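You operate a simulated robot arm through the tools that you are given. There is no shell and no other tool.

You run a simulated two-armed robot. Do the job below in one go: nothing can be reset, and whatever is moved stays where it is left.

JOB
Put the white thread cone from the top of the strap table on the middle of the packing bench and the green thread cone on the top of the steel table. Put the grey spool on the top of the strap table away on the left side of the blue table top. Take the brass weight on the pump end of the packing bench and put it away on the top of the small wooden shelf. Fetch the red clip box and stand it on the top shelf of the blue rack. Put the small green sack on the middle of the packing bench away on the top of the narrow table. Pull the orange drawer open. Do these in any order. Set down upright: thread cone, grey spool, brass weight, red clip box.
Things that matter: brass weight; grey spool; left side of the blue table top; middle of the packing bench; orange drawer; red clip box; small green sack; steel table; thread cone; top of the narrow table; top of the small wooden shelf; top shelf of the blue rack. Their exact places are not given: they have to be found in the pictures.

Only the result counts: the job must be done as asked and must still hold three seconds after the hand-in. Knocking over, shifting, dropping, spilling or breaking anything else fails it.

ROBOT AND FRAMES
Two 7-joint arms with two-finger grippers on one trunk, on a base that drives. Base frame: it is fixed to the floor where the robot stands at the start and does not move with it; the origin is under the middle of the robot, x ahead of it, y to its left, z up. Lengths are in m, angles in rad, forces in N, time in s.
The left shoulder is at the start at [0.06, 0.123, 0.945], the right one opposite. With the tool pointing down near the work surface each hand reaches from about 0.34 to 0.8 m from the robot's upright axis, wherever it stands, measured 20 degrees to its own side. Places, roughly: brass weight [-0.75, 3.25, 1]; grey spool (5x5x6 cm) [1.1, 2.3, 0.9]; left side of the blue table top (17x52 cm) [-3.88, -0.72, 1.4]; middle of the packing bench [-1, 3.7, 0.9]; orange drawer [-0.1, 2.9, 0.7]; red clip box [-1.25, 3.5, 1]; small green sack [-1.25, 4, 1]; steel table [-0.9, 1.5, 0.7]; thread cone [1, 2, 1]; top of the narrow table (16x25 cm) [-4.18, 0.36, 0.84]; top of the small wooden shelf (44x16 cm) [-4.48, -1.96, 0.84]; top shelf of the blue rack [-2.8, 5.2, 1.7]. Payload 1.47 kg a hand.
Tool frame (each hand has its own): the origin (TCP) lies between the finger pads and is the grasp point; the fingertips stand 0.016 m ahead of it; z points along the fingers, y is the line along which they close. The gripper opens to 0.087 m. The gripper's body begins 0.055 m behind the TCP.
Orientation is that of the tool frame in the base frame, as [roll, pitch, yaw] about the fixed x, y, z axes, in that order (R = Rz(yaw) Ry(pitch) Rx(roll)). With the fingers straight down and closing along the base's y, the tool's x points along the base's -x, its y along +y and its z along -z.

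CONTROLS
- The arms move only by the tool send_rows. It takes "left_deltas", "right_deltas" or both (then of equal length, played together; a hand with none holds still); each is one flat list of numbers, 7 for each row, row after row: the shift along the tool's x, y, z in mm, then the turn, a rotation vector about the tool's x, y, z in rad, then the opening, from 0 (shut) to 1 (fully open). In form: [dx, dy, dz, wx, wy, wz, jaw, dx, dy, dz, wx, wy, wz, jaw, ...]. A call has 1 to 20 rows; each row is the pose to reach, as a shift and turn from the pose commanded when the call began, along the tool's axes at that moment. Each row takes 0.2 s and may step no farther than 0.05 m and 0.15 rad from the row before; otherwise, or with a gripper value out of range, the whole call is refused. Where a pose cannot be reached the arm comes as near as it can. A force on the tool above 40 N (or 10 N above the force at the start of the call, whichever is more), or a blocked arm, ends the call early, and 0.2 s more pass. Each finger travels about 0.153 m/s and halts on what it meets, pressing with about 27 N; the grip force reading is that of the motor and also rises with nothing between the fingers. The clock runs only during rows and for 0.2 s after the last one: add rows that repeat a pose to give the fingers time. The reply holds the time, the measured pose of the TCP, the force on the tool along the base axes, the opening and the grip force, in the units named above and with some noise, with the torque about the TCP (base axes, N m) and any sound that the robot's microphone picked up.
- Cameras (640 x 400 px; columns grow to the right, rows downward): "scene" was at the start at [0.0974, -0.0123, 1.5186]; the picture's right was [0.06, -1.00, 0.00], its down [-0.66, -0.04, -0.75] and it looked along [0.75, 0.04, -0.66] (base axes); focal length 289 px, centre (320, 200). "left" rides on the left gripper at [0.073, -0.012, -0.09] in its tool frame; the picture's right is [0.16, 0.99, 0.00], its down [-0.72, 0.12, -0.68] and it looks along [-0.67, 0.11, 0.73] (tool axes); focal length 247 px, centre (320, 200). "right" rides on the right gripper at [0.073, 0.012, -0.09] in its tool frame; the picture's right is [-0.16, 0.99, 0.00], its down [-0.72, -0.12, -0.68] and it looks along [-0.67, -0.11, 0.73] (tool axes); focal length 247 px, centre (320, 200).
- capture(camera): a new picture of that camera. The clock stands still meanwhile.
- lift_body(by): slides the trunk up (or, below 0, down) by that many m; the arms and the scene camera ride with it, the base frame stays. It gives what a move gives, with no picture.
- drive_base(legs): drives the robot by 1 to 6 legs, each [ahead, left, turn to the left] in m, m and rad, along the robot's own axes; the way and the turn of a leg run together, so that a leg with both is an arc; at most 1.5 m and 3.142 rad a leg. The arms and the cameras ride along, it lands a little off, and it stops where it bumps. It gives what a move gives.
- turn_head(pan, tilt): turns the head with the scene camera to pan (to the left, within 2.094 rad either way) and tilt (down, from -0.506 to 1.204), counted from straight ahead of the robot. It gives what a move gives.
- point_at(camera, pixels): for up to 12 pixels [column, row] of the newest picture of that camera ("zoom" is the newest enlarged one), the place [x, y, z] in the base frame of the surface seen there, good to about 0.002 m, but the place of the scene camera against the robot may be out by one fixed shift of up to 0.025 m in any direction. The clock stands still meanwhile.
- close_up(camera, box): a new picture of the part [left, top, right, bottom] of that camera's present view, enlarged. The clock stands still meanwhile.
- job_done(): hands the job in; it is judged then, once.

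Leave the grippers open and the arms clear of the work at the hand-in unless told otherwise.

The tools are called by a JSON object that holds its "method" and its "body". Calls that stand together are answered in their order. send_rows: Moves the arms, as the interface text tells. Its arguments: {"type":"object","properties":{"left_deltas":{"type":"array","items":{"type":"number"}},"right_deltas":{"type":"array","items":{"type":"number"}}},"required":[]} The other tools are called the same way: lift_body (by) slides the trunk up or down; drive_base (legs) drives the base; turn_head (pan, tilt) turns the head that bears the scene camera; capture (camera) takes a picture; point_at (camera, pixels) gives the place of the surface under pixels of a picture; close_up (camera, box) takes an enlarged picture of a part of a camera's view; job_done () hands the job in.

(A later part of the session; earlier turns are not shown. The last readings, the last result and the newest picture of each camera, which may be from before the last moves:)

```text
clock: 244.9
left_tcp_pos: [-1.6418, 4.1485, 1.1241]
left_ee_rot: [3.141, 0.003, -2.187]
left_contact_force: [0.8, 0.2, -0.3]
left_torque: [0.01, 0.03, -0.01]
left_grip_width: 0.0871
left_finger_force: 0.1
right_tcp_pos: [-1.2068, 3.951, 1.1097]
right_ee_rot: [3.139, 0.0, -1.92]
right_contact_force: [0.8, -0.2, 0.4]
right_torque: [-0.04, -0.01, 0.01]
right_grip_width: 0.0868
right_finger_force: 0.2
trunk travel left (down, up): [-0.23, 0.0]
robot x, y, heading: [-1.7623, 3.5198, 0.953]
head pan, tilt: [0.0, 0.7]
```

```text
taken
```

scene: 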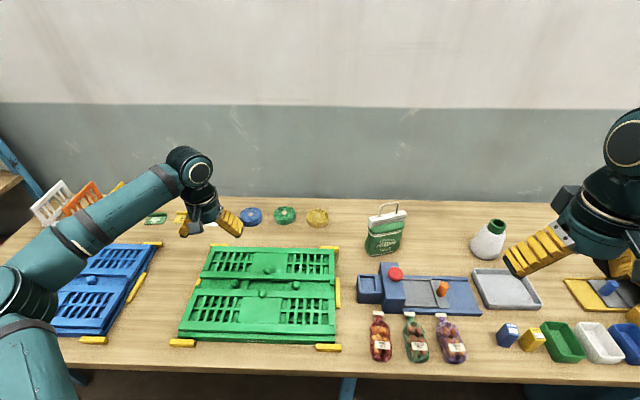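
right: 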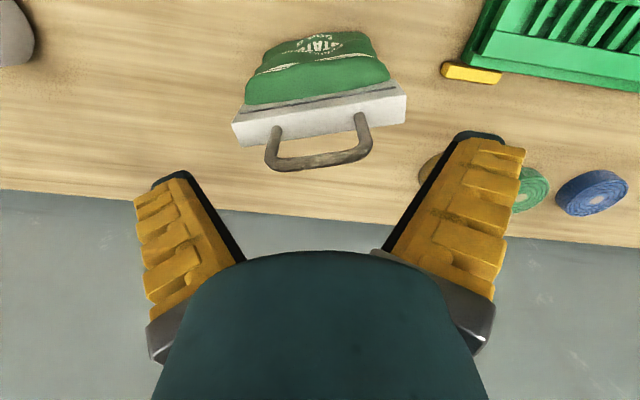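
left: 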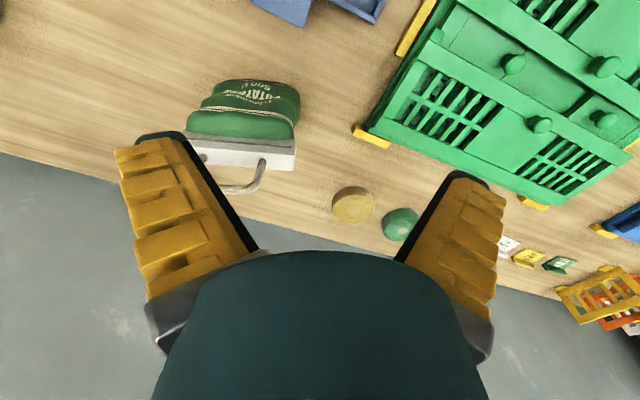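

Well aligned. Descending 50 mm and closing on the handle.

{"method": "send_rows", "body": {"right_deltas": [0, 0, 25, 0, 0, 0, 1, 0, 0, 42, 0, 0, 0, 1, 0, 0, 50, 0, 0, 0, 1, 0, 0, 50, 0, 0, 0, 1]}}

{"method": "capture", "body": {"camera": "right"}}

```text
clock: 245.9
left_tcp_pos: [-1.6425, 4.1485, 1.1253]
left_ee_rot: [3.14, 0.003, -2.184]
left_contact_force: [0.1, 0.2, -0.9]
left_torque: [0.0, 0.01, 0.0]
left_grip_width: 0.0872
left_finger_force: 0.0
right_tcp_pos: [-1.2058, 3.9532, 1.0589]
right_ee_rot: [3.141, 0.0, -1.919]
right_contact_force: [-0.4, 0.5, 0.0]
right_torque: [0.01, 0.01, 0.0]
right_grip_width: 0.0869
right_finger_force: 0.0
trunk travel left (down, up): [-0.23, 0.0]
robot x, y, heading: [-1.7644, 3.5157, 0.96]
head pan, tilt: [0.0, 0.7]
```

```text
taken
```

right: 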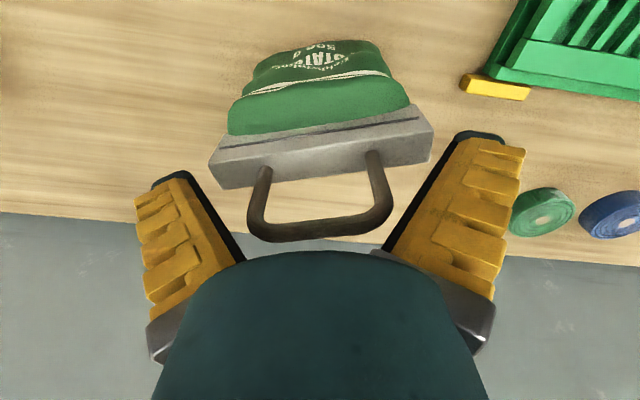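

The handle is right at the grasp point (320,185). Closing.

{"method": "send_rows", "body": {"right_deltas": [0, 0, 0, 0, 0, 0, 0.5, 0, 0, 0, 0, 0, 0, 0.3, 0, 0, 0, 0, 0, 0, 0.3, 0, 0, 0, 0, 0, 0, 0.3]}}

{"method": "capture", "body": {"camera": "right"}}

```text
clock: 246.9
left_tcp_pos: [-1.6425, 4.1478, 1.1251]
left_ee_rot: [3.139, 0.004, -2.186]
left_contact_force: [0.6, -0.2, 0.4]
left_torque: [0.0, 0.0, 0.02]
left_grip_width: 0.0869
left_finger_force: 0.1
right_tcp_pos: [-1.2056, 3.9526, 1.0589]
right_ee_rot: [3.141, 0.001, -1.92]
right_contact_force: [5.0, 1.5, 5.1]
right_torque: [0.04, -0.4, 0.0]
right_grip_width: 0.0637
right_finger_force: 27.0
trunk travel left (down, up): [-0.23, 0.0]
robot x, y, heading: [-1.7647, 3.5199, 0.956]
head pan, tilt: [0.0, 0.7]
```

```text
taken
```

right: 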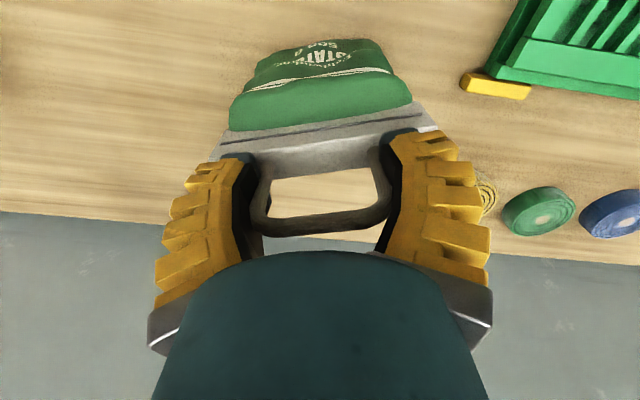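

The jaws hold the handle (64 mm, 27 N). Lifting slowly 30 mm first.

{"method": "send_rows", "body": {"right_deltas": [0, 0, -10, 0, 0, 0, 0.3, 0, 0, -20, 0, 0, 0, 0.3, 0, 0, -35, 0, 0, 0, 0.3, 0, 0, -50, 0, 0, 0, 0.3, 0, 0, -50, 0, 0, 0, 0.3]}}

{"method": "capture", "body": {"camera": "right"}}

{"method": "capture", "body": {"camera": "scene"}}

```text
clock: 248.2
left_tcp_pos: [-1.6416, 4.149, 1.1267]
left_ee_rot: [3.139, 0.001, -2.186]
left_contact_force: [0.0, 0.2, -0.2]
left_torque: [0.0, -0.01, 0.0]
left_grip_width: 0.0873
left_finger_force: 0.1
right_tcp_pos: [-1.2062, 3.9517, 1.1102]
right_ee_rot: [3.14, 0.001, -1.922]
right_contact_force: [0.2, -0.3, -5.4]
right_torque: [-0.01, -0.01, 0.0]
right_grip_width: 0.0635
right_finger_force: 26.9
trunk travel left (down, up): [-0.23, 0.0]
robot x, y, heading: [-1.7632, 3.5185, 0.958]
head pan, tilt: [0.0, 0.7]
```

```text
taken
```

right: 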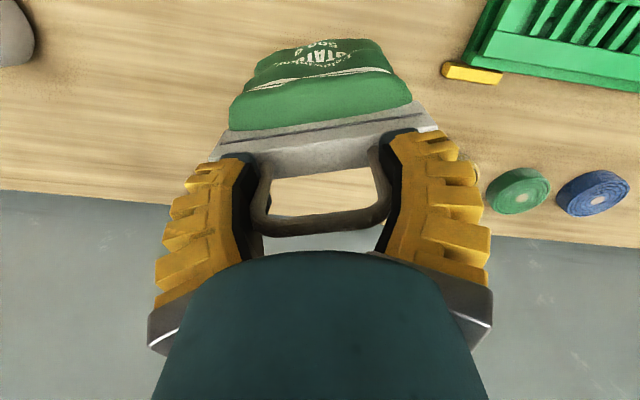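

```text
taken
```

scene: 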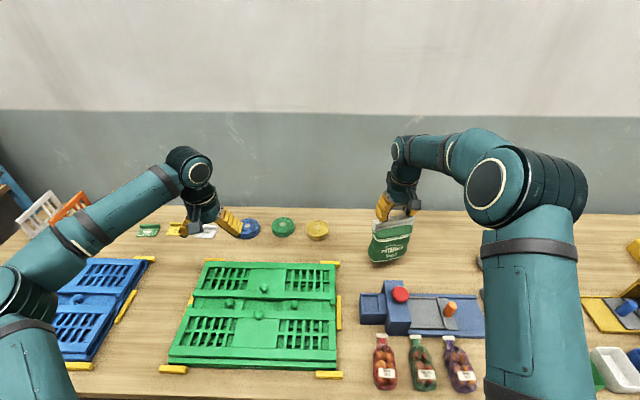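

The sack is lifted (5.4 N). Retracting both hands up and back together.

{"method": "send_rows", "body": {"right_deltas": [25, 0, -35, 0, 0, 0, 0.3, 50, 0, -70, 0, 0, 0, 0.3, 80, 0, -105, 0, 0, 0, 0.3, 115, 0, -135, 0, 0, 0, 0.3, 150, 0, -165, 0, 0, 0, 0.3, 190, 0, -185, 0, 0, 0, 0.3, 230, 0, -195, 0, 0, 0, 0.3, 230, 0, -195, 0, 0, 0, 0.3], "left_deltas": [20, 0, -35, 0, 0, 0, 1, 40, 0, -70, 0, 0, 0, 1, 60, 0, -105, 0, 0, 0, 1, 80, 0, -140, 0, 0, 0, 1, 90, 0, -170, 0, 0, 0, 1, 90, 0, -175, 0, 0, 0, 1, 90, 0, -175, 0, 0, 0, 1, 90, 0, -175, 0, 0, 0, 1]}}

{"method": "drive_base", "body": {"legs": [[-0.35, 0, 0], [0, -1.3, -0.006]]}}

{"method": "capture", "body": {"camera": "scene"}}

{"method": "capture", "body": {"camera": "left"}}

```text
clock: 249.9
left_tcp_pos: [-1.6951, 4.074, 1.2995]
left_ee_rot: [3.139, 0.003, -2.184]
left_contact_force: [-0.2, 0.5, 0.4]
left_torque: [-0.03, 0.0, 0.01]
left_grip_width: 0.087
left_finger_force: 0.0
right_tcp_pos: [-1.2853, 3.7354, 1.3023]
right_ee_rot: [3.141, -0.002, -1.921]
right_contact_force: [0.0, 0.5, -5.1]
right_torque: [-0.06, -0.02, 0.04]
right_grip_width: 0.0635
right_finger_force: 26.8
trunk travel left (down, up): [-0.23, 0.0]
robot x, y, heading: [-1.7652, 3.5184, 0.959]
head pan, tilt: [0.0, 0.7]
```

```text
clock: 263.4
left_tcp_pos: [-0.8331, 3.0432, 1.3002]
left_ee_rot: [3.14, 0.001, -2.18]
left_contact_force: [-0.1, -0.3, 0.4]
left_torque: [-0.02, 0.0, -0.02]
left_grip_width: 0.0871
left_finger_force: 0.0
right_tcp_pos: [-0.4226, 2.7075, 1.3015]
right_ee_rot: [3.14, -0.001, -1.915]
right_contact_force: [-0.5, 0.6, -5.3]
right_torque: [-0.04, 0.04, 0.0]
right_grip_width: 0.0631
right_finger_force: 26.6
trunk travel left (down, up): [-0.23, 0.0]
robot x, y, heading: [-0.9006, 2.4912, 0.959]
head pan, tilt: [0.0, 0.7]
```

```text
taken
```

scene: 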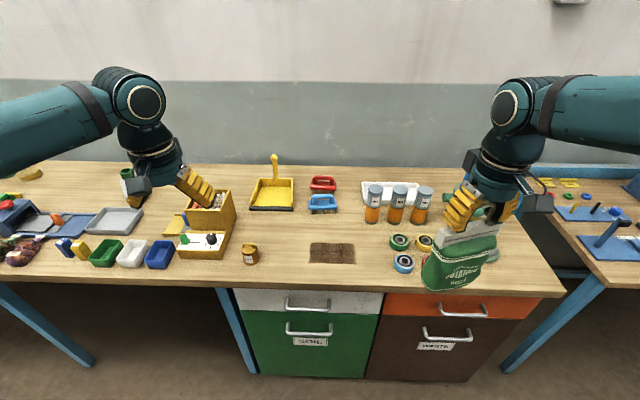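

```text
taken
```

left: 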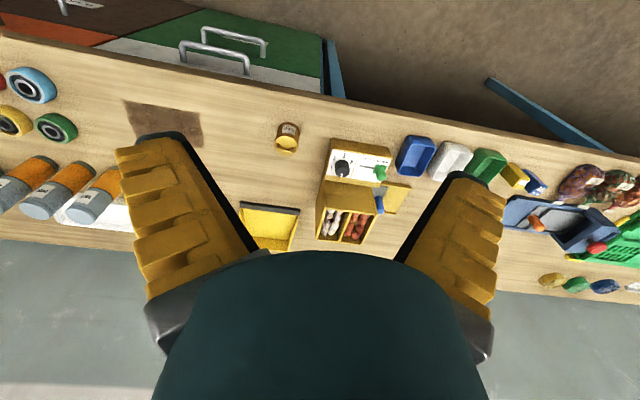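

The brass weight is at left-camera (287,137). Zooming and measuring.

{"method": "close_up", "body": {"camera": "left", "box": [247, 110, 327, 160]}}

{"method": "point_at", "body": {"camera": "zoom", "pixels": [[250, 230], [390, 240], [320, 150], [320, 300], [320, 240], [330, 200], [240, 150], [400, 150], [320, 110], [280, 270], [360, 275]]}}

{"method": "close_up", "body": {"camera": "scene", "box": [200, 220, 312, 290]}}

```text
8.00 times, centred on (287, 135) of left
```

zoom: 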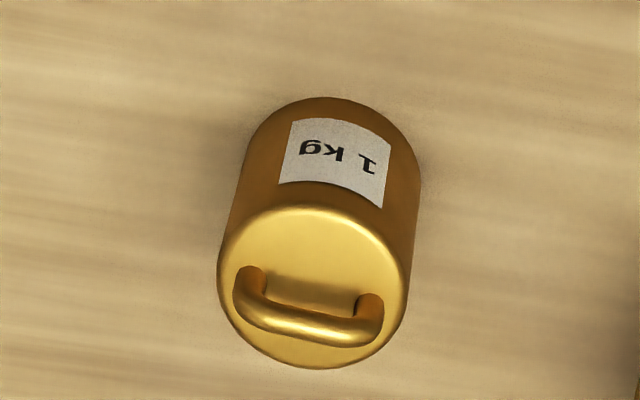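

```text
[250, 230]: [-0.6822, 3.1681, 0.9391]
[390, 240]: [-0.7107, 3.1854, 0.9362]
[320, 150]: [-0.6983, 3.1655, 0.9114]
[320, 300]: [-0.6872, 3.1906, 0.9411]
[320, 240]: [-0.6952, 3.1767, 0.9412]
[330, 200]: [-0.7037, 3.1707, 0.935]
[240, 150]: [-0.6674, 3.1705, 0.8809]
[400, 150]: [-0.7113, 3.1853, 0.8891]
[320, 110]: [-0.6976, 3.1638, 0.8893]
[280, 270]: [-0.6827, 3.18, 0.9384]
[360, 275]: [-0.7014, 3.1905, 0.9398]
```

```text
5.71 times, centred on (256, 255) of scene
```

zoom: 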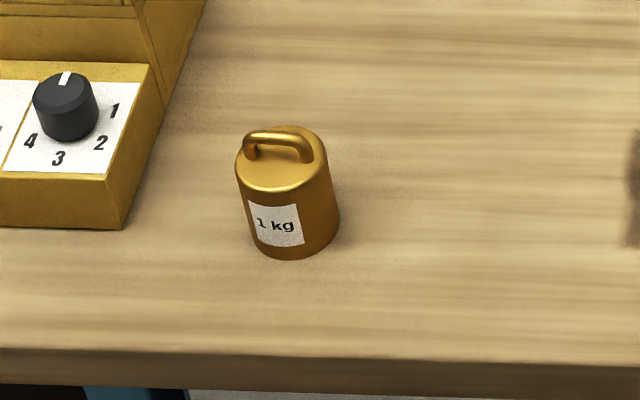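

The brass weight (1 kg, ~45 mm across, top z 0.94) has its centre at (-0.688,3.188). I'll pull the sack back 0.1 m (away from the pump), then drive 0.17 m closer.

{"method": "send_rows", "body": {"right_deltas": [35, 0, 0, 0, 0, 0, 0.3, 70, 0, 0, 0, 0, 0, 0.3, 100, 0, 0, 0, 0, 0, 0.3, 100, 0, 0, 0, 0, 0, 0.3]}}

{"method": "drive_base", "body": {"legs": [[0.17, -0.03, -0.007]]}}

{"method": "capture", "body": {"camera": "left"}}

{"method": "capture", "body": {"camera": "scene"}}

```text
clock: 264.4
left_tcp_pos: [-0.8319, 3.0447, 1.2997]
left_ee_rot: [3.141, 0.002, -2.18]
left_contact_force: [-0.1, 0.0, -0.6]
left_torque: [-0.05, 0.0, 0.0]
left_grip_width: 0.0871
left_finger_force: 0.0
right_tcp_pos: [-0.4539, 2.6164, 1.302]
right_ee_rot: [3.14, 0.0, -1.914]
right_contact_force: [-0.3, 0.9, -4.6]
right_torque: [0.02, -0.02, -0.03]
right_grip_width: 0.0631
right_finger_force: 26.9
trunk travel left (down, up): [-0.23, 0.0]
robot x, y, heading: [-0.9014, 2.4875, 0.96]
head pan, tilt: [0.0, 0.7]
```

```text
clock: 265.9
left_tcp_pos: [-0.7067, 3.1646, 1.2994]
left_ee_rot: [3.137, 0.001, -2.187]
left_contact_force: [-0.4, 0.3, 0.7]
left_torque: [-0.04, 0.01, -0.03]
left_grip_width: 0.087
left_finger_force: 0.3
right_tcp_pos: [-0.3308, 2.7347, 1.3015]
right_ee_rot: [3.14, 0.0, -1.925]
right_contact_force: [0.2, 0.6, -5.6]
right_torque: [-0.03, -0.01, 0.0]
right_grip_width: 0.0628
right_finger_force: 27.0
trunk travel left (down, up): [-0.23, 0.0]
robot x, y, heading: [-0.7776, 2.6109, 0.949]
head pan, tilt: [0.0, 0.7]
```

```text
taken
```

left: 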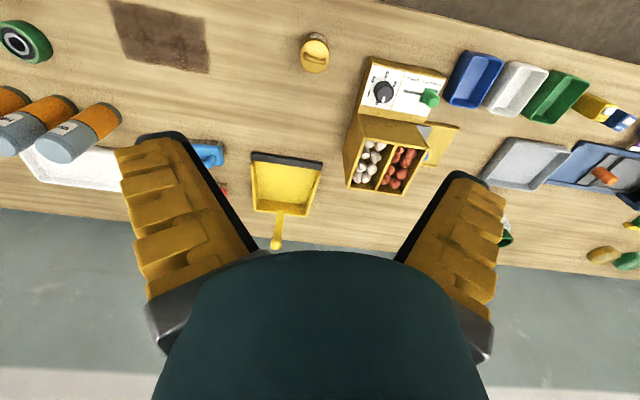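

```text
taken
```

scene: 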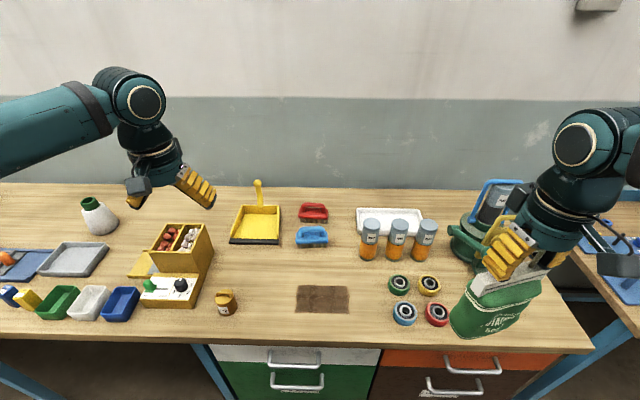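

The hand is nearly above the weight, seen at (314,52). Re-measuring from here.

{"method": "close_up", "body": {"camera": "left", "box": [274, 25, 354, 75]}}

{"method": "point_at", "body": {"camera": "zoom", "pixels": [[220, 250], [410, 250], [315, 170], [315, 345], [315, 210], [250, 300], [380, 310], [260, 120], [360, 120], [315, 270]]}}

```text
8.00 times, centred on (314, 50) of left
```

zoom: 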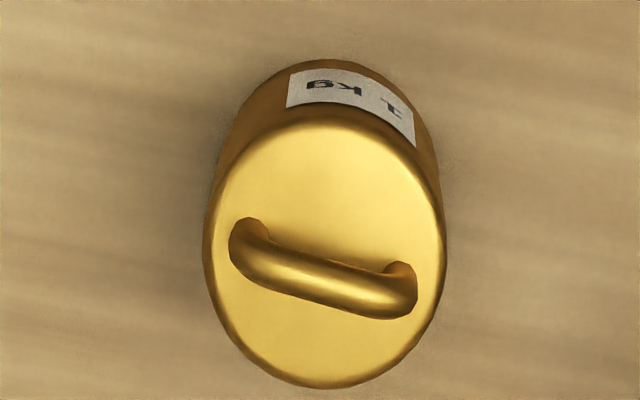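

```text
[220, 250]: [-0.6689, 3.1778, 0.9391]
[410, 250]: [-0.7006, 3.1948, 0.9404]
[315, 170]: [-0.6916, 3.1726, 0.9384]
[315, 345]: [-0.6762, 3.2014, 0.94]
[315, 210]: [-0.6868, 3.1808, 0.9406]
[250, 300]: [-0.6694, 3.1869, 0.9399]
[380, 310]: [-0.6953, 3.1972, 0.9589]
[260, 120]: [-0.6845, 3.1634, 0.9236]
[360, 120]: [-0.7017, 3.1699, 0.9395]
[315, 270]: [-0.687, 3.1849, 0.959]
```

Weight centre (-0.6865,3.187), handle top 0.959. Moving over it and down to z 0.99.

{"method": "send_rows", "body": {"left_deltas": [-15, -2, 30, 0, 0, 0, 1, -30, -3.6, 70, 0, 0, 0, 1, -30, -3.6, 115, 0, 0, 0, 1, -30, -3.6, 160, 0, 0, 0, 1, -30, -3.6, 205, 0, 0, 0, 1, -30, -3.6, 250, 0, 0, 0, 1, -30, -3.6, 290, 0, 0, 0, 1, -30, -3.6, 309, 0, 0, 0, 1, -30, -3.6, 309, 0, 0, 0, 1]}}

{"method": "capture", "body": {"camera": "left"}}

```text
clock: 267.9
left_tcp_pos: [-0.6878, 3.1871, 0.9899]
left_ee_rot: [3.141, 0.003, -2.188]
left_contact_force: [-0.8, 0.0, -0.2]
left_torque: [0.01, 0.0, -0.02]
left_grip_width: 0.0871
left_finger_force: 0.0
right_tcp_pos: [-0.3305, 2.7331, 1.3026]
right_ee_rot: [3.139, 0.002, -1.924]
right_contact_force: [0.0, 0.6, -4.5]
right_torque: [-0.02, 0.0, -0.04]
right_grip_width: 0.0631
right_finger_force: 26.9
trunk travel left (down, up): [-0.23, 0.0]
robot x, y, heading: [-0.7783, 2.6095, 0.952]
head pan, tilt: [0.0, 0.7]
```

```text
taken
```

left: 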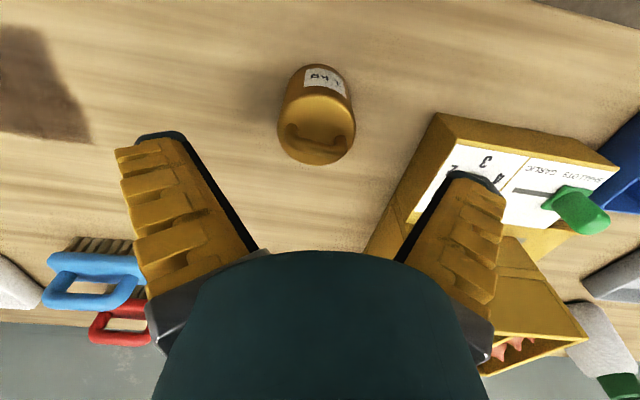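

Checking the control box's near side against the outer finger: measuring (432,125), (410,195), (385,245) and the finger tip.

{"method": "point_at", "body": {"camera": "left", "pixels": [[437, 118], [425, 150], [410, 195], [400, 215], [380, 250], [420, 180], [470, 178], [490, 195], [360, 200], [395, 160], [160, 140]]}}

```text
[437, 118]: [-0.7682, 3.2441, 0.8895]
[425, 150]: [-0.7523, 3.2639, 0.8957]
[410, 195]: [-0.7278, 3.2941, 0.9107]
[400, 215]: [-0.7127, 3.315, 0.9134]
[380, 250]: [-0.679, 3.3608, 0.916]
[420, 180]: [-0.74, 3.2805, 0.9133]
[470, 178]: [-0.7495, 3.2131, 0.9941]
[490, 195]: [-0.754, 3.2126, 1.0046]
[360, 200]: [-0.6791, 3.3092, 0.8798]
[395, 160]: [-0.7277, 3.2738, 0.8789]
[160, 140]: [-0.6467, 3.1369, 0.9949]
```

The box side is 0.099 m away, the finger's outside 0.07 m; clear. Descending to z 0.917 and closing.

{"method": "send_rows", "body": {"left_deltas": [0, 0, 35, 0, 0, 0, 1, 0, 0, 60, 0, 0, 0, 1, 0, 0, 73, 0, 0, 0, 1, 0, 0, 73, 0, 0, 0, 1, 0, 0, 73, 0, 0, 0, 0.4, 0, 0, 73, 0, 0, 0, 0.15, 0, 0, 73, 0, 0, 0, 0.15, 0, 0, 73, 0, 0, 0, 0.15]}}

{"method": "capture", "body": {"camera": "left"}}

```text
clock: 269.7
left_tcp_pos: [-0.6862, 3.1876, 0.9182]
left_ee_rot: [3.139, 0.003, -2.189]
left_contact_force: [2.6, -1.3, -0.6]
left_torque: [-0.15, 0.01, 0.08]
left_grip_width: 0.0475
left_finger_force: 27.5
right_tcp_pos: [-0.3326, 2.7327, 1.3031]
right_ee_rot: [3.14, -0.001, -1.924]
right_contact_force: [0.1, -0.3, -5.8]
right_torque: [0.02, -0.03, -0.03]
right_grip_width: 0.0626
right_finger_force: 27.4
trunk travel left (down, up): [-0.23, 0.0]
robot x, y, heading: [-0.777, 2.6109, 0.95]
head pan, tilt: [0.0, 0.7]
```

```text
taken
```

left: 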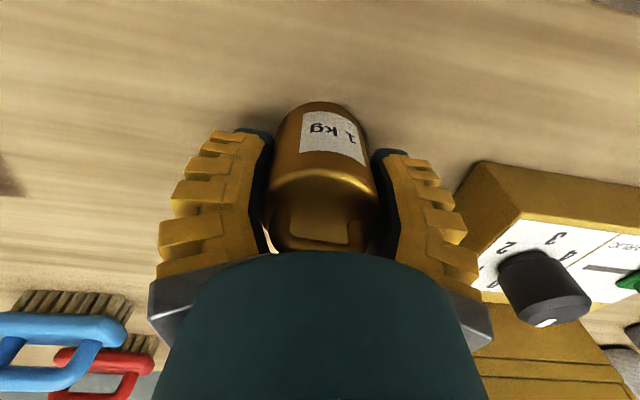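

Gripped at 47.5 mm, 27 N. Lifting slowly and watching for slip.

{"method": "send_rows", "body": {"left_deltas": [0, 0, -8, 0, 0, 0, 0.15, 0, 0, -20, 0, 0, 0, 0.15, 0, 0, -35, 0, 0, 0, 0.15, 0, 0, -60, 0, 0, 0, 0.15, 0, 0, -60, 0, 0, 0, 0.15]}}

{"method": "capture", "body": {"camera": "left"}}

```text
clock: 270.9
left_tcp_pos: [-0.6874, 3.1885, 0.9773]
left_ee_rot: [3.138, 0.001, -2.189]
left_contact_force: [-0.3, 0.4, -9.5]
left_torque: [0.05, 0.01, -0.03]
left_grip_width: 0.0477
left_finger_force: 27.0
right_tcp_pos: [-0.3312, 2.7338, 1.3022]
right_ee_rot: [3.139, -0.002, -1.922]
right_contact_force: [0.2, -0.1, -5.4]
right_torque: [0.03, -0.03, -0.01]
right_grip_width: 0.0629
right_finger_force: 27.2
trunk travel left (down, up): [-0.23, 0.0]
robot x, y, heading: [-0.7773, 2.6081, 0.956]
head pan, tilt: [0.0, 0.7]
```

```text
taken
```

left: 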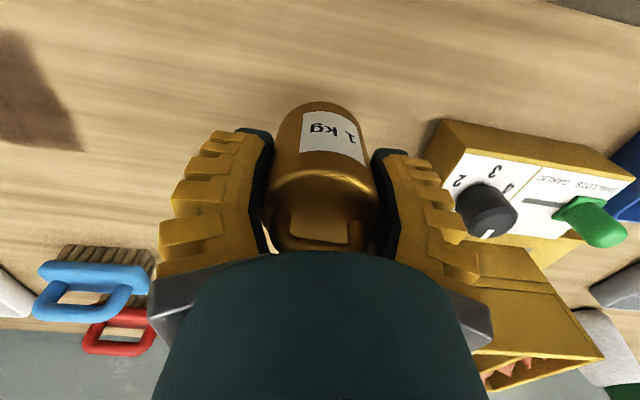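

The weight is held firmly (9.5 N). Raising it to z ~1.28 and pulling back, then I'll leave the bench and turn round toward the far side.

{"method": "send_rows", "body": {"left_deltas": [0, 0, -45, 0, 0, 0, 0.15, 0, 0, -90, 0, 0, 0, 0.15, 10, 0, -135, 0, 0, 0, 0.15, 25, 0, -180, 0, 0, 0, 0.15, 40, 0, -225, 0, 0, 0, 0.15, 55, 0, -265, 0, 0, 0, 0.15, 70, 0, -300, 0, 0, 0, 0.15, 70, 0, -300, 0, 0, 0, 0.15]}}

{"method": "drive_base", "body": {"legs": [[-0.35, 0, 0], [0, 1.0, 0], [-0.25, 0, 0], [0, 0, 3.0]]}}

{"method": "turn_head", "body": {"pan": 0.0, "tilt": 0.3}}

{"method": "capture", "body": {"camera": "scene"}}

```text
clock: 272.7
left_tcp_pos: [-0.7263, 3.1318, 1.2772]
left_ee_rot: [3.14, 0.0, -2.189]
left_contact_force: [0.6, -0.1, -9.9]
left_torque: [-0.03, 0.02, 0.02]
left_grip_width: 0.0478
left_finger_force: 27.5
right_tcp_pos: [-0.3301, 2.7343, 1.3021]
right_ee_rot: [3.14, 0.0, -1.923]
right_contact_force: [-0.5, 0.5, -5.1]
right_torque: [0.02, -0.02, -0.04]
right_grip_width: 0.0627
right_finger_force: 26.8
trunk travel left (down, up): [-0.23, 0.0]
robot x, y, heading: [-0.7764, 2.6092, 0.955]
head pan, tilt: [0.0, 0.7]
```

```text
clock: 292.2
left_tcp_pos: [-2.0476, 2.1931, 1.2772]
left_ee_rot: [3.14, 0.002, 0.852]
left_contact_force: [0.3, 0.0, -10.2]
left_torque: [0.03, 0.01, -0.02]
left_grip_width: 0.0482
left_finger_force: 27.2
right_tcp_pos: [-2.3991, 2.6281, 1.3017]
right_ee_rot: [3.139, 0.0, 1.117]
right_contact_force: [-0.2, -0.2, -5.5]
right_torque: [0.02, -0.02, -0.02]
right_grip_width: 0.0622
right_finger_force: 26.7
trunk travel left (down, up): [-0.23, 0.0]
robot x, y, heading: [-1.9394, 2.703, -2.286]
head pan, tilt: [0.0, 0.7]
```

```text
clock: 293.1
left_tcp_pos: [-2.0473, 2.1926, 1.2769]
left_ee_rot: [3.141, 0.002, 0.851]
left_contact_force: [0.7, 0.9, -9.9]
left_torque: [0.01, 0.0, 0.0]
left_grip_width: 0.0476
left_finger_force: 26.9
right_tcp_pos: [-2.3999, 2.6282, 1.303]
right_ee_rot: [3.139, -0.002, 1.118]
right_contact_force: [-0.5, 1.0, -5.4]
right_torque: [0.04, 0.0, 0.02]
right_grip_width: 0.0622
right_finger_force: 27.2
trunk travel left (down, up): [-0.23, 0.0]
robot x, y, heading: [-1.9427, 2.7056, -2.295]
head pan, tilt: [0.0, 0.3]
```

```text
taken
```

scene: 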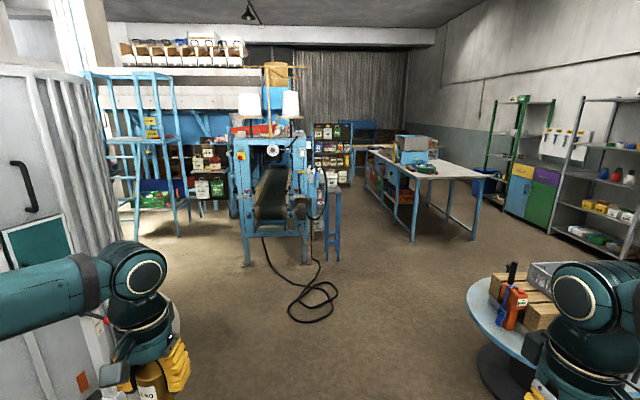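

I now see the far side: a blue machine in the middle with two white cones on its top, a narrow blue stand to its right at (333,205), shelves behind. Zooming in.

{"method": "close_up", "body": {"camera": "scene", "box": [200, 60, 392, 180]}}

{"method": "close_up", "body": {"camera": "scene", "box": [220, 130, 412, 250]}}

{"method": "point_at", "body": {"camera": "scene", "pixels": [[333, 188], [325, 187], [340, 187], [258, 135], [240, 135], [300, 140], [330, 150], [345, 130], [275, 215], [250, 262], [330, 260], [420, 180]]}}

```text
3.33 times, centred on (296, 120) of scene
```

zoom: 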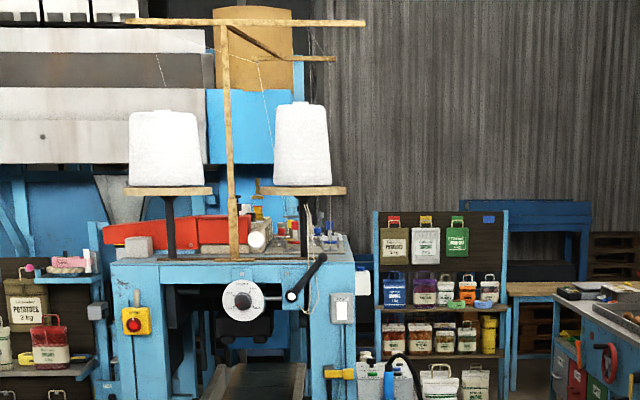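

```text
3.33 times, centred on (316, 190) of scene
```

zoom: 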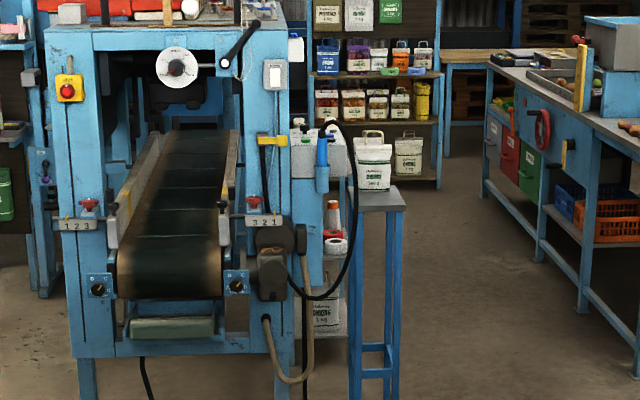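

```text
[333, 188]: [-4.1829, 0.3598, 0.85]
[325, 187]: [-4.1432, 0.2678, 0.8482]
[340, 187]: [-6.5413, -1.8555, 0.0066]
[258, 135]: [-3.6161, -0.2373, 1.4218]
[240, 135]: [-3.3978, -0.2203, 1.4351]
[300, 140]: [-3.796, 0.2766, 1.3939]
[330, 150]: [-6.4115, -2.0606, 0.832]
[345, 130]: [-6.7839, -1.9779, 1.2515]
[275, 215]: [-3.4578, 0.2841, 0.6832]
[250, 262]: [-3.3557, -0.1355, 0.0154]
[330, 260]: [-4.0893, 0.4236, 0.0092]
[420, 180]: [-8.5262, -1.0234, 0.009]
```

The narrow table is the blue stand (top z ≈0.84), with a white packet on its rear part. I'll measure its top corners and the packet in a tighter zoom.

{"method": "close_up", "body": {"camera": "scene", "box": [310, 160, 358, 190]}}

{"method": "close_up", "body": {"camera": "scene", "box": [310, 165, 358, 195]}}

{"method": "point_at", "body": {"camera": "zoom", "pixels": [[165, 280], [350, 275], [320, 220], [250, 250], [330, 250], [240, 150], [200, 225], [270, 225]]}}

```text
13.33 times, centred on (334, 175) of scene
```

zoom: 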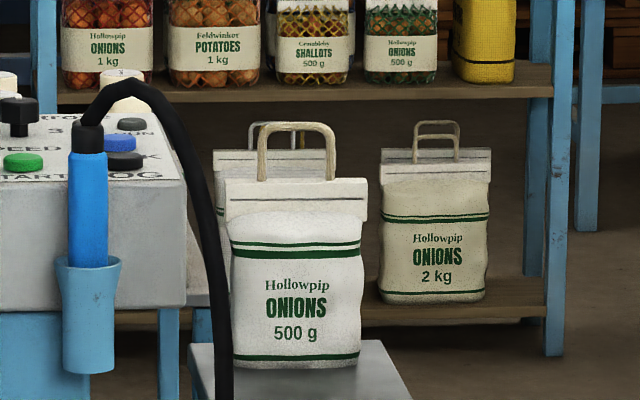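

```text
13.33 times, centred on (334, 180) of scene
```

zoom: 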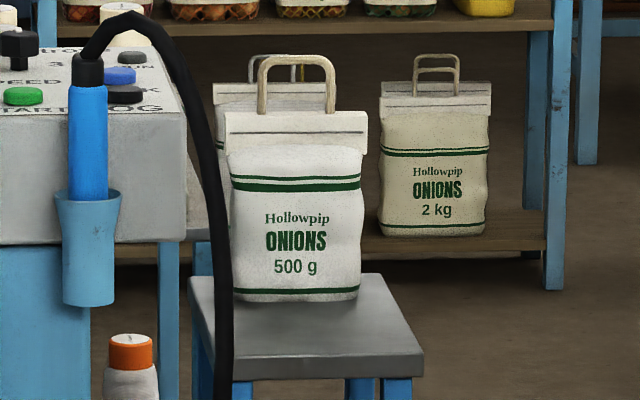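

```text
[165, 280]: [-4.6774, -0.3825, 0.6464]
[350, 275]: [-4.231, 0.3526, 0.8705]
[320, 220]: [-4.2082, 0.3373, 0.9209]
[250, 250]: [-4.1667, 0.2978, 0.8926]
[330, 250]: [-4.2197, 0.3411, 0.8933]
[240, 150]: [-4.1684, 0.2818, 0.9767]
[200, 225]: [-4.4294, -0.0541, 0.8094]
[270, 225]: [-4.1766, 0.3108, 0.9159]
```

The stand has a free front part; a hose hangs at its left front. Measuring its top surface in this zoom.

{"method": "point_at", "body": {"camera": "zoom", "pixels": [[300, 340], [410, 345], [368, 285], [250, 365], [300, 310], [350, 330], [380, 300], [198, 285], [240, 310], [420, 349], [220, 350], [215, 250]]}}

```text
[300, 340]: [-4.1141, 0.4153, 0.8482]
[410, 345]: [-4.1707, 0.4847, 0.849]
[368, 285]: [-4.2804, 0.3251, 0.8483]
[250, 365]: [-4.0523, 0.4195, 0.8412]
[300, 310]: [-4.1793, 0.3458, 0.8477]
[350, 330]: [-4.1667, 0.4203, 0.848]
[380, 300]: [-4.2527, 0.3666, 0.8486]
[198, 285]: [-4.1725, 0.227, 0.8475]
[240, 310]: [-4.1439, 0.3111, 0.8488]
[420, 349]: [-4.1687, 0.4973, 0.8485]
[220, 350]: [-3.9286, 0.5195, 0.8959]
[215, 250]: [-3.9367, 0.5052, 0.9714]
```

Stand top: n -2.01…-2.26, -t 3.53…3.69, true z ≈0.839; the front 13 cm are free. Now measuring the floor cable, conveyor and the workbench on the right to plan the approach.

{"method": "point_at", "body": {"camera": "scene", "pixels": [[300, 302], [320, 320], [337, 290], [310, 270], [265, 250], [316, 245], [410, 238], [300, 230], [345, 260], [240, 218], [330, 296], [470, 238]]}}

{"method": "close_up", "body": {"camera": "scene", "box": [220, 220, 380, 330]}}

```text
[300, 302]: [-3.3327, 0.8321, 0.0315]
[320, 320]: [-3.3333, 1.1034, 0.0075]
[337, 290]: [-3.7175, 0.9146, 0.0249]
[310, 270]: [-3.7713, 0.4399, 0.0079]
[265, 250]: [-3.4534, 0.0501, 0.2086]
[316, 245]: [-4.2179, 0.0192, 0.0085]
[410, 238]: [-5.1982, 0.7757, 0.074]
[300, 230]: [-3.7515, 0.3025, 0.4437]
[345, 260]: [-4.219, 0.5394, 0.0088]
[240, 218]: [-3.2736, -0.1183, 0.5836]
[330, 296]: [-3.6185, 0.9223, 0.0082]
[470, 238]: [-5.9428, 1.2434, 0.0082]
```

```text
3.64 times, centred on (300, 275) of scene
```

zoom: 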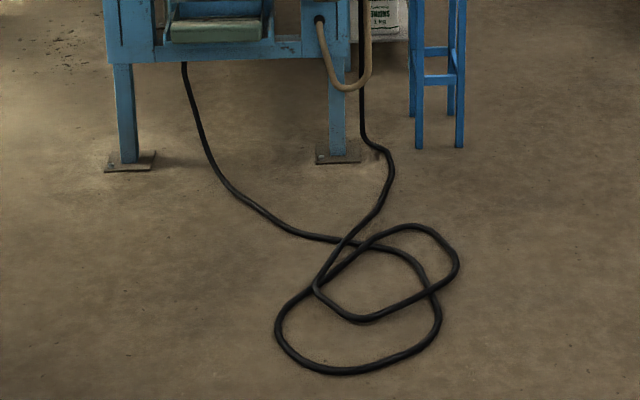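

The cable coil lies right in front of the stand, so I'd rather approach from the aisle side, facing the stand sideways. First I measure the round spool table's rim to plan a path between.

{"method": "turn_head", "body": {"pan": -0.5, "tilt": 0.5}}

{"method": "capture", "body": {"camera": "scene"}}

```text
clock: 294.0
left_tcp_pos: [-2.0474, 2.1926, 1.2778]
left_ee_rot: [3.14, 0.0, 0.851]
left_contact_force: [-0.5, 0.1, -10.1]
left_torque: [0.04, 0.0, -0.03]
left_grip_width: 0.0478
left_finger_force: 26.9
right_tcp_pos: [-2.399, 2.6277, 1.3017]
right_ee_rot: [3.141, -0.002, 1.115]
right_contact_force: [0.7, 0.6, -6.2]
right_torque: [0.0, 0.01, 0.02]
right_grip_width: 0.062
right_finger_force: 26.7
trunk travel left (down, up): [-0.23, 0.0]
robot x, y, heading: [-1.9403, 2.7044, -2.291]
head pan, tilt: [-0.499, 0.499]
```

```text
taken
```

scene: 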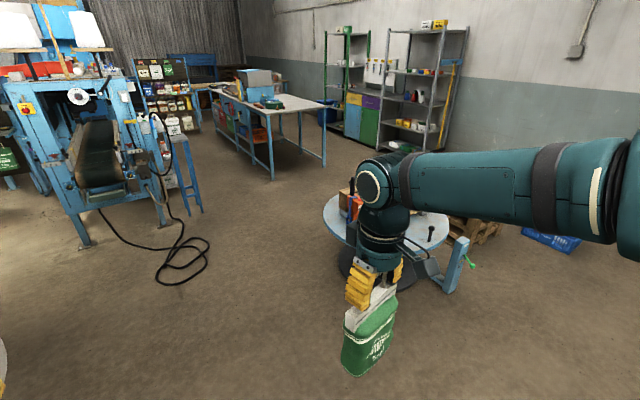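

Measuring the spool table rim and base: (325,212), (345,240), (338,275), and the workbench leg (271,178), stand (197,210).

{"method": "point_at", "body": {"camera": "scene", "pixels": [[326, 212], [340, 236], [342, 272], [352, 245], [448, 228], [340, 200], [271, 177], [324, 164], [197, 212], [212, 92], [209, 240], [190, 280]]}}

```text
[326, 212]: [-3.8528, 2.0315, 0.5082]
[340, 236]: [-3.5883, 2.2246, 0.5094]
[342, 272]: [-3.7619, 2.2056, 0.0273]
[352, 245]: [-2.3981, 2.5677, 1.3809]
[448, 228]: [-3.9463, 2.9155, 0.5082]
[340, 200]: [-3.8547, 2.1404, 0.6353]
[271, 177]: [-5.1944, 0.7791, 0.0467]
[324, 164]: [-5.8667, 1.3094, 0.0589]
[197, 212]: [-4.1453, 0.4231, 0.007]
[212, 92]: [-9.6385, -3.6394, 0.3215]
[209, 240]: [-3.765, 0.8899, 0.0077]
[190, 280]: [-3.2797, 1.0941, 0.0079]
```

Spool table: centre (-3.97,2.47), radius 0.45. There's about 1 m between it and the coil. I'll turn to heading -0.62 here, then drive through in three legs to (-4.52,0.91).

{"method": "drive_base", "body": {"legs": [[0, 0, 1.671], [-0.3375, -1.3517, 0]]}}

{"method": "turn_head", "body": {"pan": -0.9, "tilt": 0.5}}

{"method": "capture", "body": {"camera": "scene"}}

```text
clock: 310.0
left_tcp_pos: [-2.4978, 1.7601, 1.2787]
left_ee_rot: [3.139, 0.001, 2.499]
left_contact_force: [0.4, -0.6, -10.2]
left_torque: [0.0, 0.01, -0.01]
left_grip_width: 0.0478
left_finger_force: 26.6
right_tcp_pos: [-2.903, 1.3741, 1.303]
right_ee_rot: [3.138, -0.002, 2.764]
right_contact_force: [-0.4, -0.4, -5.6]
right_torque: [0.01, 0.0, 0.01]
right_grip_width: 0.0619
right_finger_force: 26.6
trunk travel left (down, up): [-0.23, 0.0]
robot x, y, heading: [-3.0207, 1.8255, -0.643]
head pan, tilt: [-0.499, 0.499]
```

```text
clock: 310.9
left_tcp_pos: [-2.4966, 1.7606, 1.2776]
left_ee_rot: [3.14, 0.001, 2.498]
left_contact_force: [1.3, -0.7, -9.7]
left_torque: [0.01, 0.03, -0.03]
left_grip_width: 0.0479
left_finger_force: 26.9
right_tcp_pos: [-2.9044, 1.3757, 1.3028]
right_ee_rot: [3.14, -0.001, 2.765]
right_contact_force: [0.4, -0.3, -5.3]
right_torque: [0.03, 0.03, -0.04]
right_grip_width: 0.0616
right_finger_force: 27.1
trunk travel left (down, up): [-0.23, 0.0]
robot x, y, heading: [-3.0151, 1.8254, -0.641]
head pan, tilt: [-0.901, 0.499]
```

```text
taken
```

scene: 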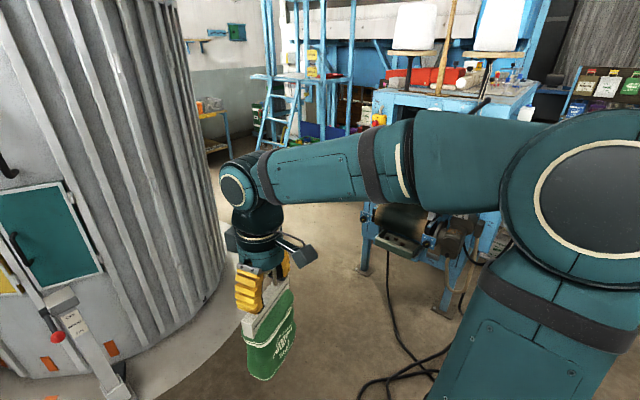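

Going on: two more legs to (-4.52,0.91).

{"method": "drive_base", "body": {"legs": [[-0.405, -0.77, 0], [-0.253, -0.8586, 0.02]]}}

{"method": "turn_head", "body": {"pan": 0.0, "tilt": 0.6}}

{"method": "capture", "body": {"camera": "scene"}}

{"method": "capture", "body": {"camera": "right"}}

```text
clock: 325.5
left_tcp_pos: [-3.9886, 0.862, 1.2777]
left_ee_rot: [3.141, 0.001, 2.505]
left_contact_force: [0.0, 0.0, -9.0]
left_torque: [-0.02, 0.0, 0.01]
left_grip_width: 0.0475
left_finger_force: 27.1
right_tcp_pos: [-4.3927, 0.475, 1.3019]
right_ee_rot: [3.14, -0.002, 2.768]
right_contact_force: [-0.3, 0.8, -5.6]
right_torque: [0.0, 0.01, -0.03]
right_grip_width: 0.0617
right_finger_force: 27.0
trunk travel left (down, up): [-0.23, 0.0]
robot x, y, heading: [-4.5057, 0.9264, -0.641]
head pan, tilt: [-0.901, 0.499]
```

```text
clock: 326.7
left_tcp_pos: [-3.9874, 0.8614, 1.2775]
left_ee_rot: [3.141, 0.002, 2.506]
left_contact_force: [-0.1, 0.2, -9.8]
left_torque: [-0.01, 0.0, 0.03]
left_grip_width: 0.0473
left_finger_force: 26.9
right_tcp_pos: [-4.394, 0.4744, 1.3031]
right_ee_rot: [3.141, -0.003, 2.769]
right_contact_force: [-0.2, -0.6, -5.8]
right_torque: [-0.05, 0.01, 0.05]
right_grip_width: 0.0617
right_finger_force: 26.9
trunk travel left (down, up): [-0.23, 0.0]
robot x, y, heading: [-4.5048, 0.9223, -0.64]
head pan, tilt: [0.0, 0.6]
```

```text
taken
```

scene: 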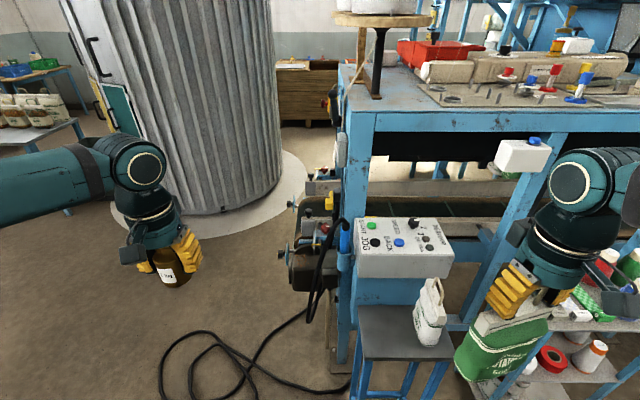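

```text
taken
```

right: 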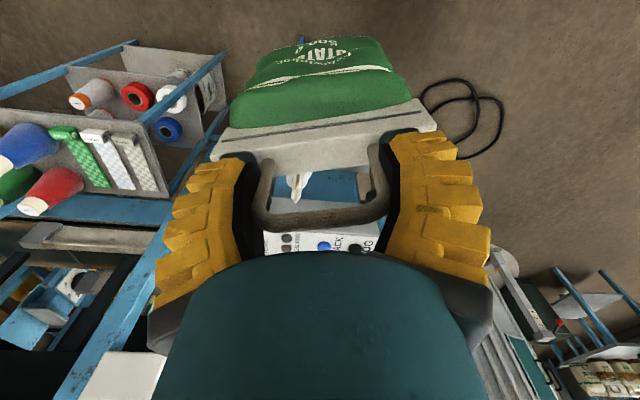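

The stand is at (400,330) with the onion packet on its right half; the free half is on the left. The control box sits behind it. Measuring stand, packet, box and hose.

{"method": "close_up", "body": {"camera": "scene", "box": [300, 210, 492, 330]}}

{"method": "close_up", "body": {"camera": "scene", "box": [310, 270, 470, 370]}}

{"method": "point_at", "body": {"camera": "zoom", "pixels": [[195, 145], [220, 350], [330, 345], [290, 250], [420, 300], [410, 280], [560, 180], [230, 200], [440, 130], [480, 100], [380, 200], [550, 300]]}}

```text
3.33 times, centred on (396, 270) of scene
```

zoom: 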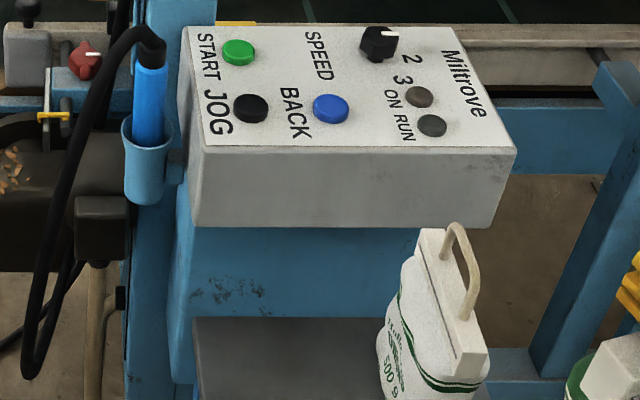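

```text
4.00 times, centred on (390, 320) of scene
```

zoom: 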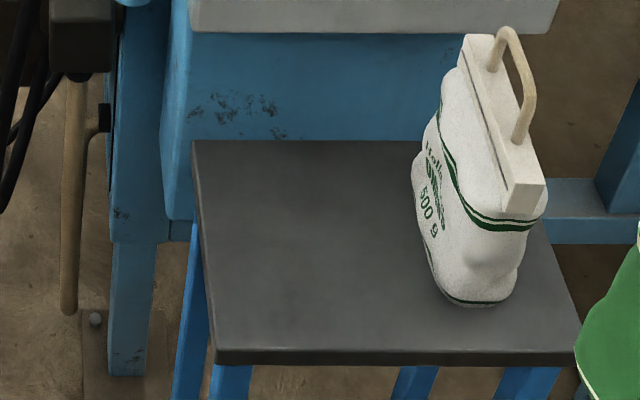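

```text
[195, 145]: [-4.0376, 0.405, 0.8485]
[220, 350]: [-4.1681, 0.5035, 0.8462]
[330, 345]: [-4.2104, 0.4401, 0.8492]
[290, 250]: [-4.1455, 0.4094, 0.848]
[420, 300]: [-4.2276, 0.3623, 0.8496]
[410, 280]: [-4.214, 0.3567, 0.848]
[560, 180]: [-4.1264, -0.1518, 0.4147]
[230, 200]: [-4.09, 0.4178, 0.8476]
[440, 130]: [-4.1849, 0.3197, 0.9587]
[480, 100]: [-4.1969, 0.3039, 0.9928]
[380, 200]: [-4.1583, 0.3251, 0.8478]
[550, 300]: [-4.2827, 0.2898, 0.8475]
```

Free zone: n -2.01…-2.15, -t 3.53…3.69. Now the control box position, as it overhangs the stand's rear side.

{"method": "close_up", "body": {"camera": "scene", "box": [300, 200, 492, 320]}}

{"method": "point_at", "body": {"camera": "zoom", "pixels": [[210, 185], [210, 245], [350, 190], [490, 190], [350, 250], [480, 250], [250, 100], [510, 180], [150, 130], [130, 60], [60, 250], [40, 380]]}}

```text
3.33 times, centred on (396, 260) of scene
```

zoom: 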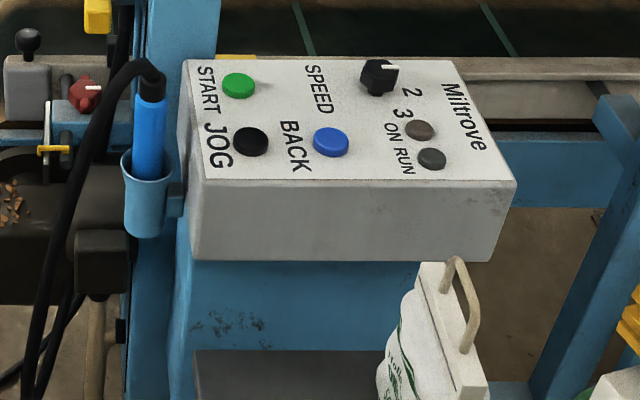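

```text
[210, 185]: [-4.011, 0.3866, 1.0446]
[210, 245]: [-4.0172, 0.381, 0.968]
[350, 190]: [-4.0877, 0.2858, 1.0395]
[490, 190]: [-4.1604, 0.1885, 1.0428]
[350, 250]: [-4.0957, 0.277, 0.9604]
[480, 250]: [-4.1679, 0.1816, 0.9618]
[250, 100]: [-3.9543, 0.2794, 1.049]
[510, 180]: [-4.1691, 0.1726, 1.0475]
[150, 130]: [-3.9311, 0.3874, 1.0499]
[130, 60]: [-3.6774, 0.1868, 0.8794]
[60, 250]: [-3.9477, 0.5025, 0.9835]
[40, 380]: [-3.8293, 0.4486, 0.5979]
```

The box face is at -t 3.495, z up to 1.04. Target for the sack: (-4.157,0.407), header along the stand's width. Turning the right wrist 1.32 rad and moving above the spot at the same height.

{"method": "send_rows", "body": {"right_deltas": [-27, 3, 0, 0, 0, -0.147, 0.3, -54, 5, 0, 0, 0, -0.294, 0.3, -82, 8, 0, 0, 0, -0.441, 0.3, -109, 11, 0, 0, 0, -0.588, 0.3, -136, 13, 0, 0, 0, -0.735, 0.3, -163, 16, 0, 0, 0, -0.882, 0.3, -190, 19, 0, 0, 0, -1.029, 0.3, -218, 21, 0, 0, 0, -1.176, 0.3, -245, 23.8, 0, 0, 0, -1.324, 0.3, -245, 23.8, 0, 0, 0, -1.324, 0.3]}}

{"method": "capture", "body": {"camera": "scene"}}

{"method": "capture", "body": {"camera": "right"}}

```text
clock: 328.9
left_tcp_pos: [-3.99, 0.8626, 1.2774]
left_ee_rot: [3.138, 0.002, 2.504]
left_contact_force: [0.1, -0.5, -9.7]
left_torque: [0.03, 0.0, 0.0]
left_grip_width: 0.0472
left_finger_force: 26.9
right_tcp_pos: [-4.1574, 0.4084, 1.302]
right_ee_rot: [3.14, 0.003, -2.188]
right_contact_force: [-0.1, 0.4, -4.9]
right_torque: [0.0, -0.04, 0.03]
right_grip_width: 0.0617
right_finger_force: 27.0
trunk travel left (down, up): [-0.23, 0.0]
robot x, y, heading: [-4.5077, 0.9239, -0.637]
head pan, tilt: [0.0, 0.6]
```

```text
taken
```

scene: 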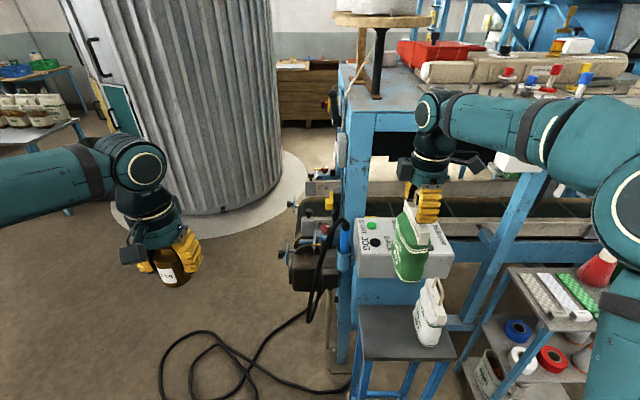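

```text
taken
```

right: 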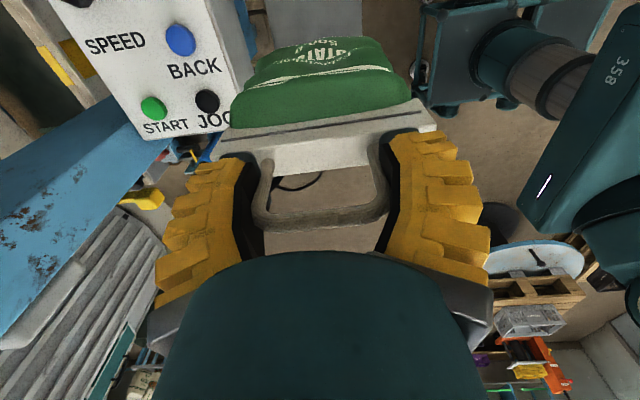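

The sack hangs above the stand. Verifying with the right wrist camera where the box edge and stand are: (205,100), (240,40), (250,95).

{"method": "point_at", "body": {"camera": "right", "pixels": [[205, 100], [225, 20], [235, 60], [180, 135], [300, 185], [330, 220], [360, 200], [170, 40], [420, 80]]}}

```text
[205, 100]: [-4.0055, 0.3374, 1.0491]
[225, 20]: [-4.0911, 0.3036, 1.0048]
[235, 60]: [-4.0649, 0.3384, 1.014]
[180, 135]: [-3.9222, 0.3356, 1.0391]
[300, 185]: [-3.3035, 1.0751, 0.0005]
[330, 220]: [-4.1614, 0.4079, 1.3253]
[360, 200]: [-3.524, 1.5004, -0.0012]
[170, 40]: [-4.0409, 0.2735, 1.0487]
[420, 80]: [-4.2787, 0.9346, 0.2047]
```

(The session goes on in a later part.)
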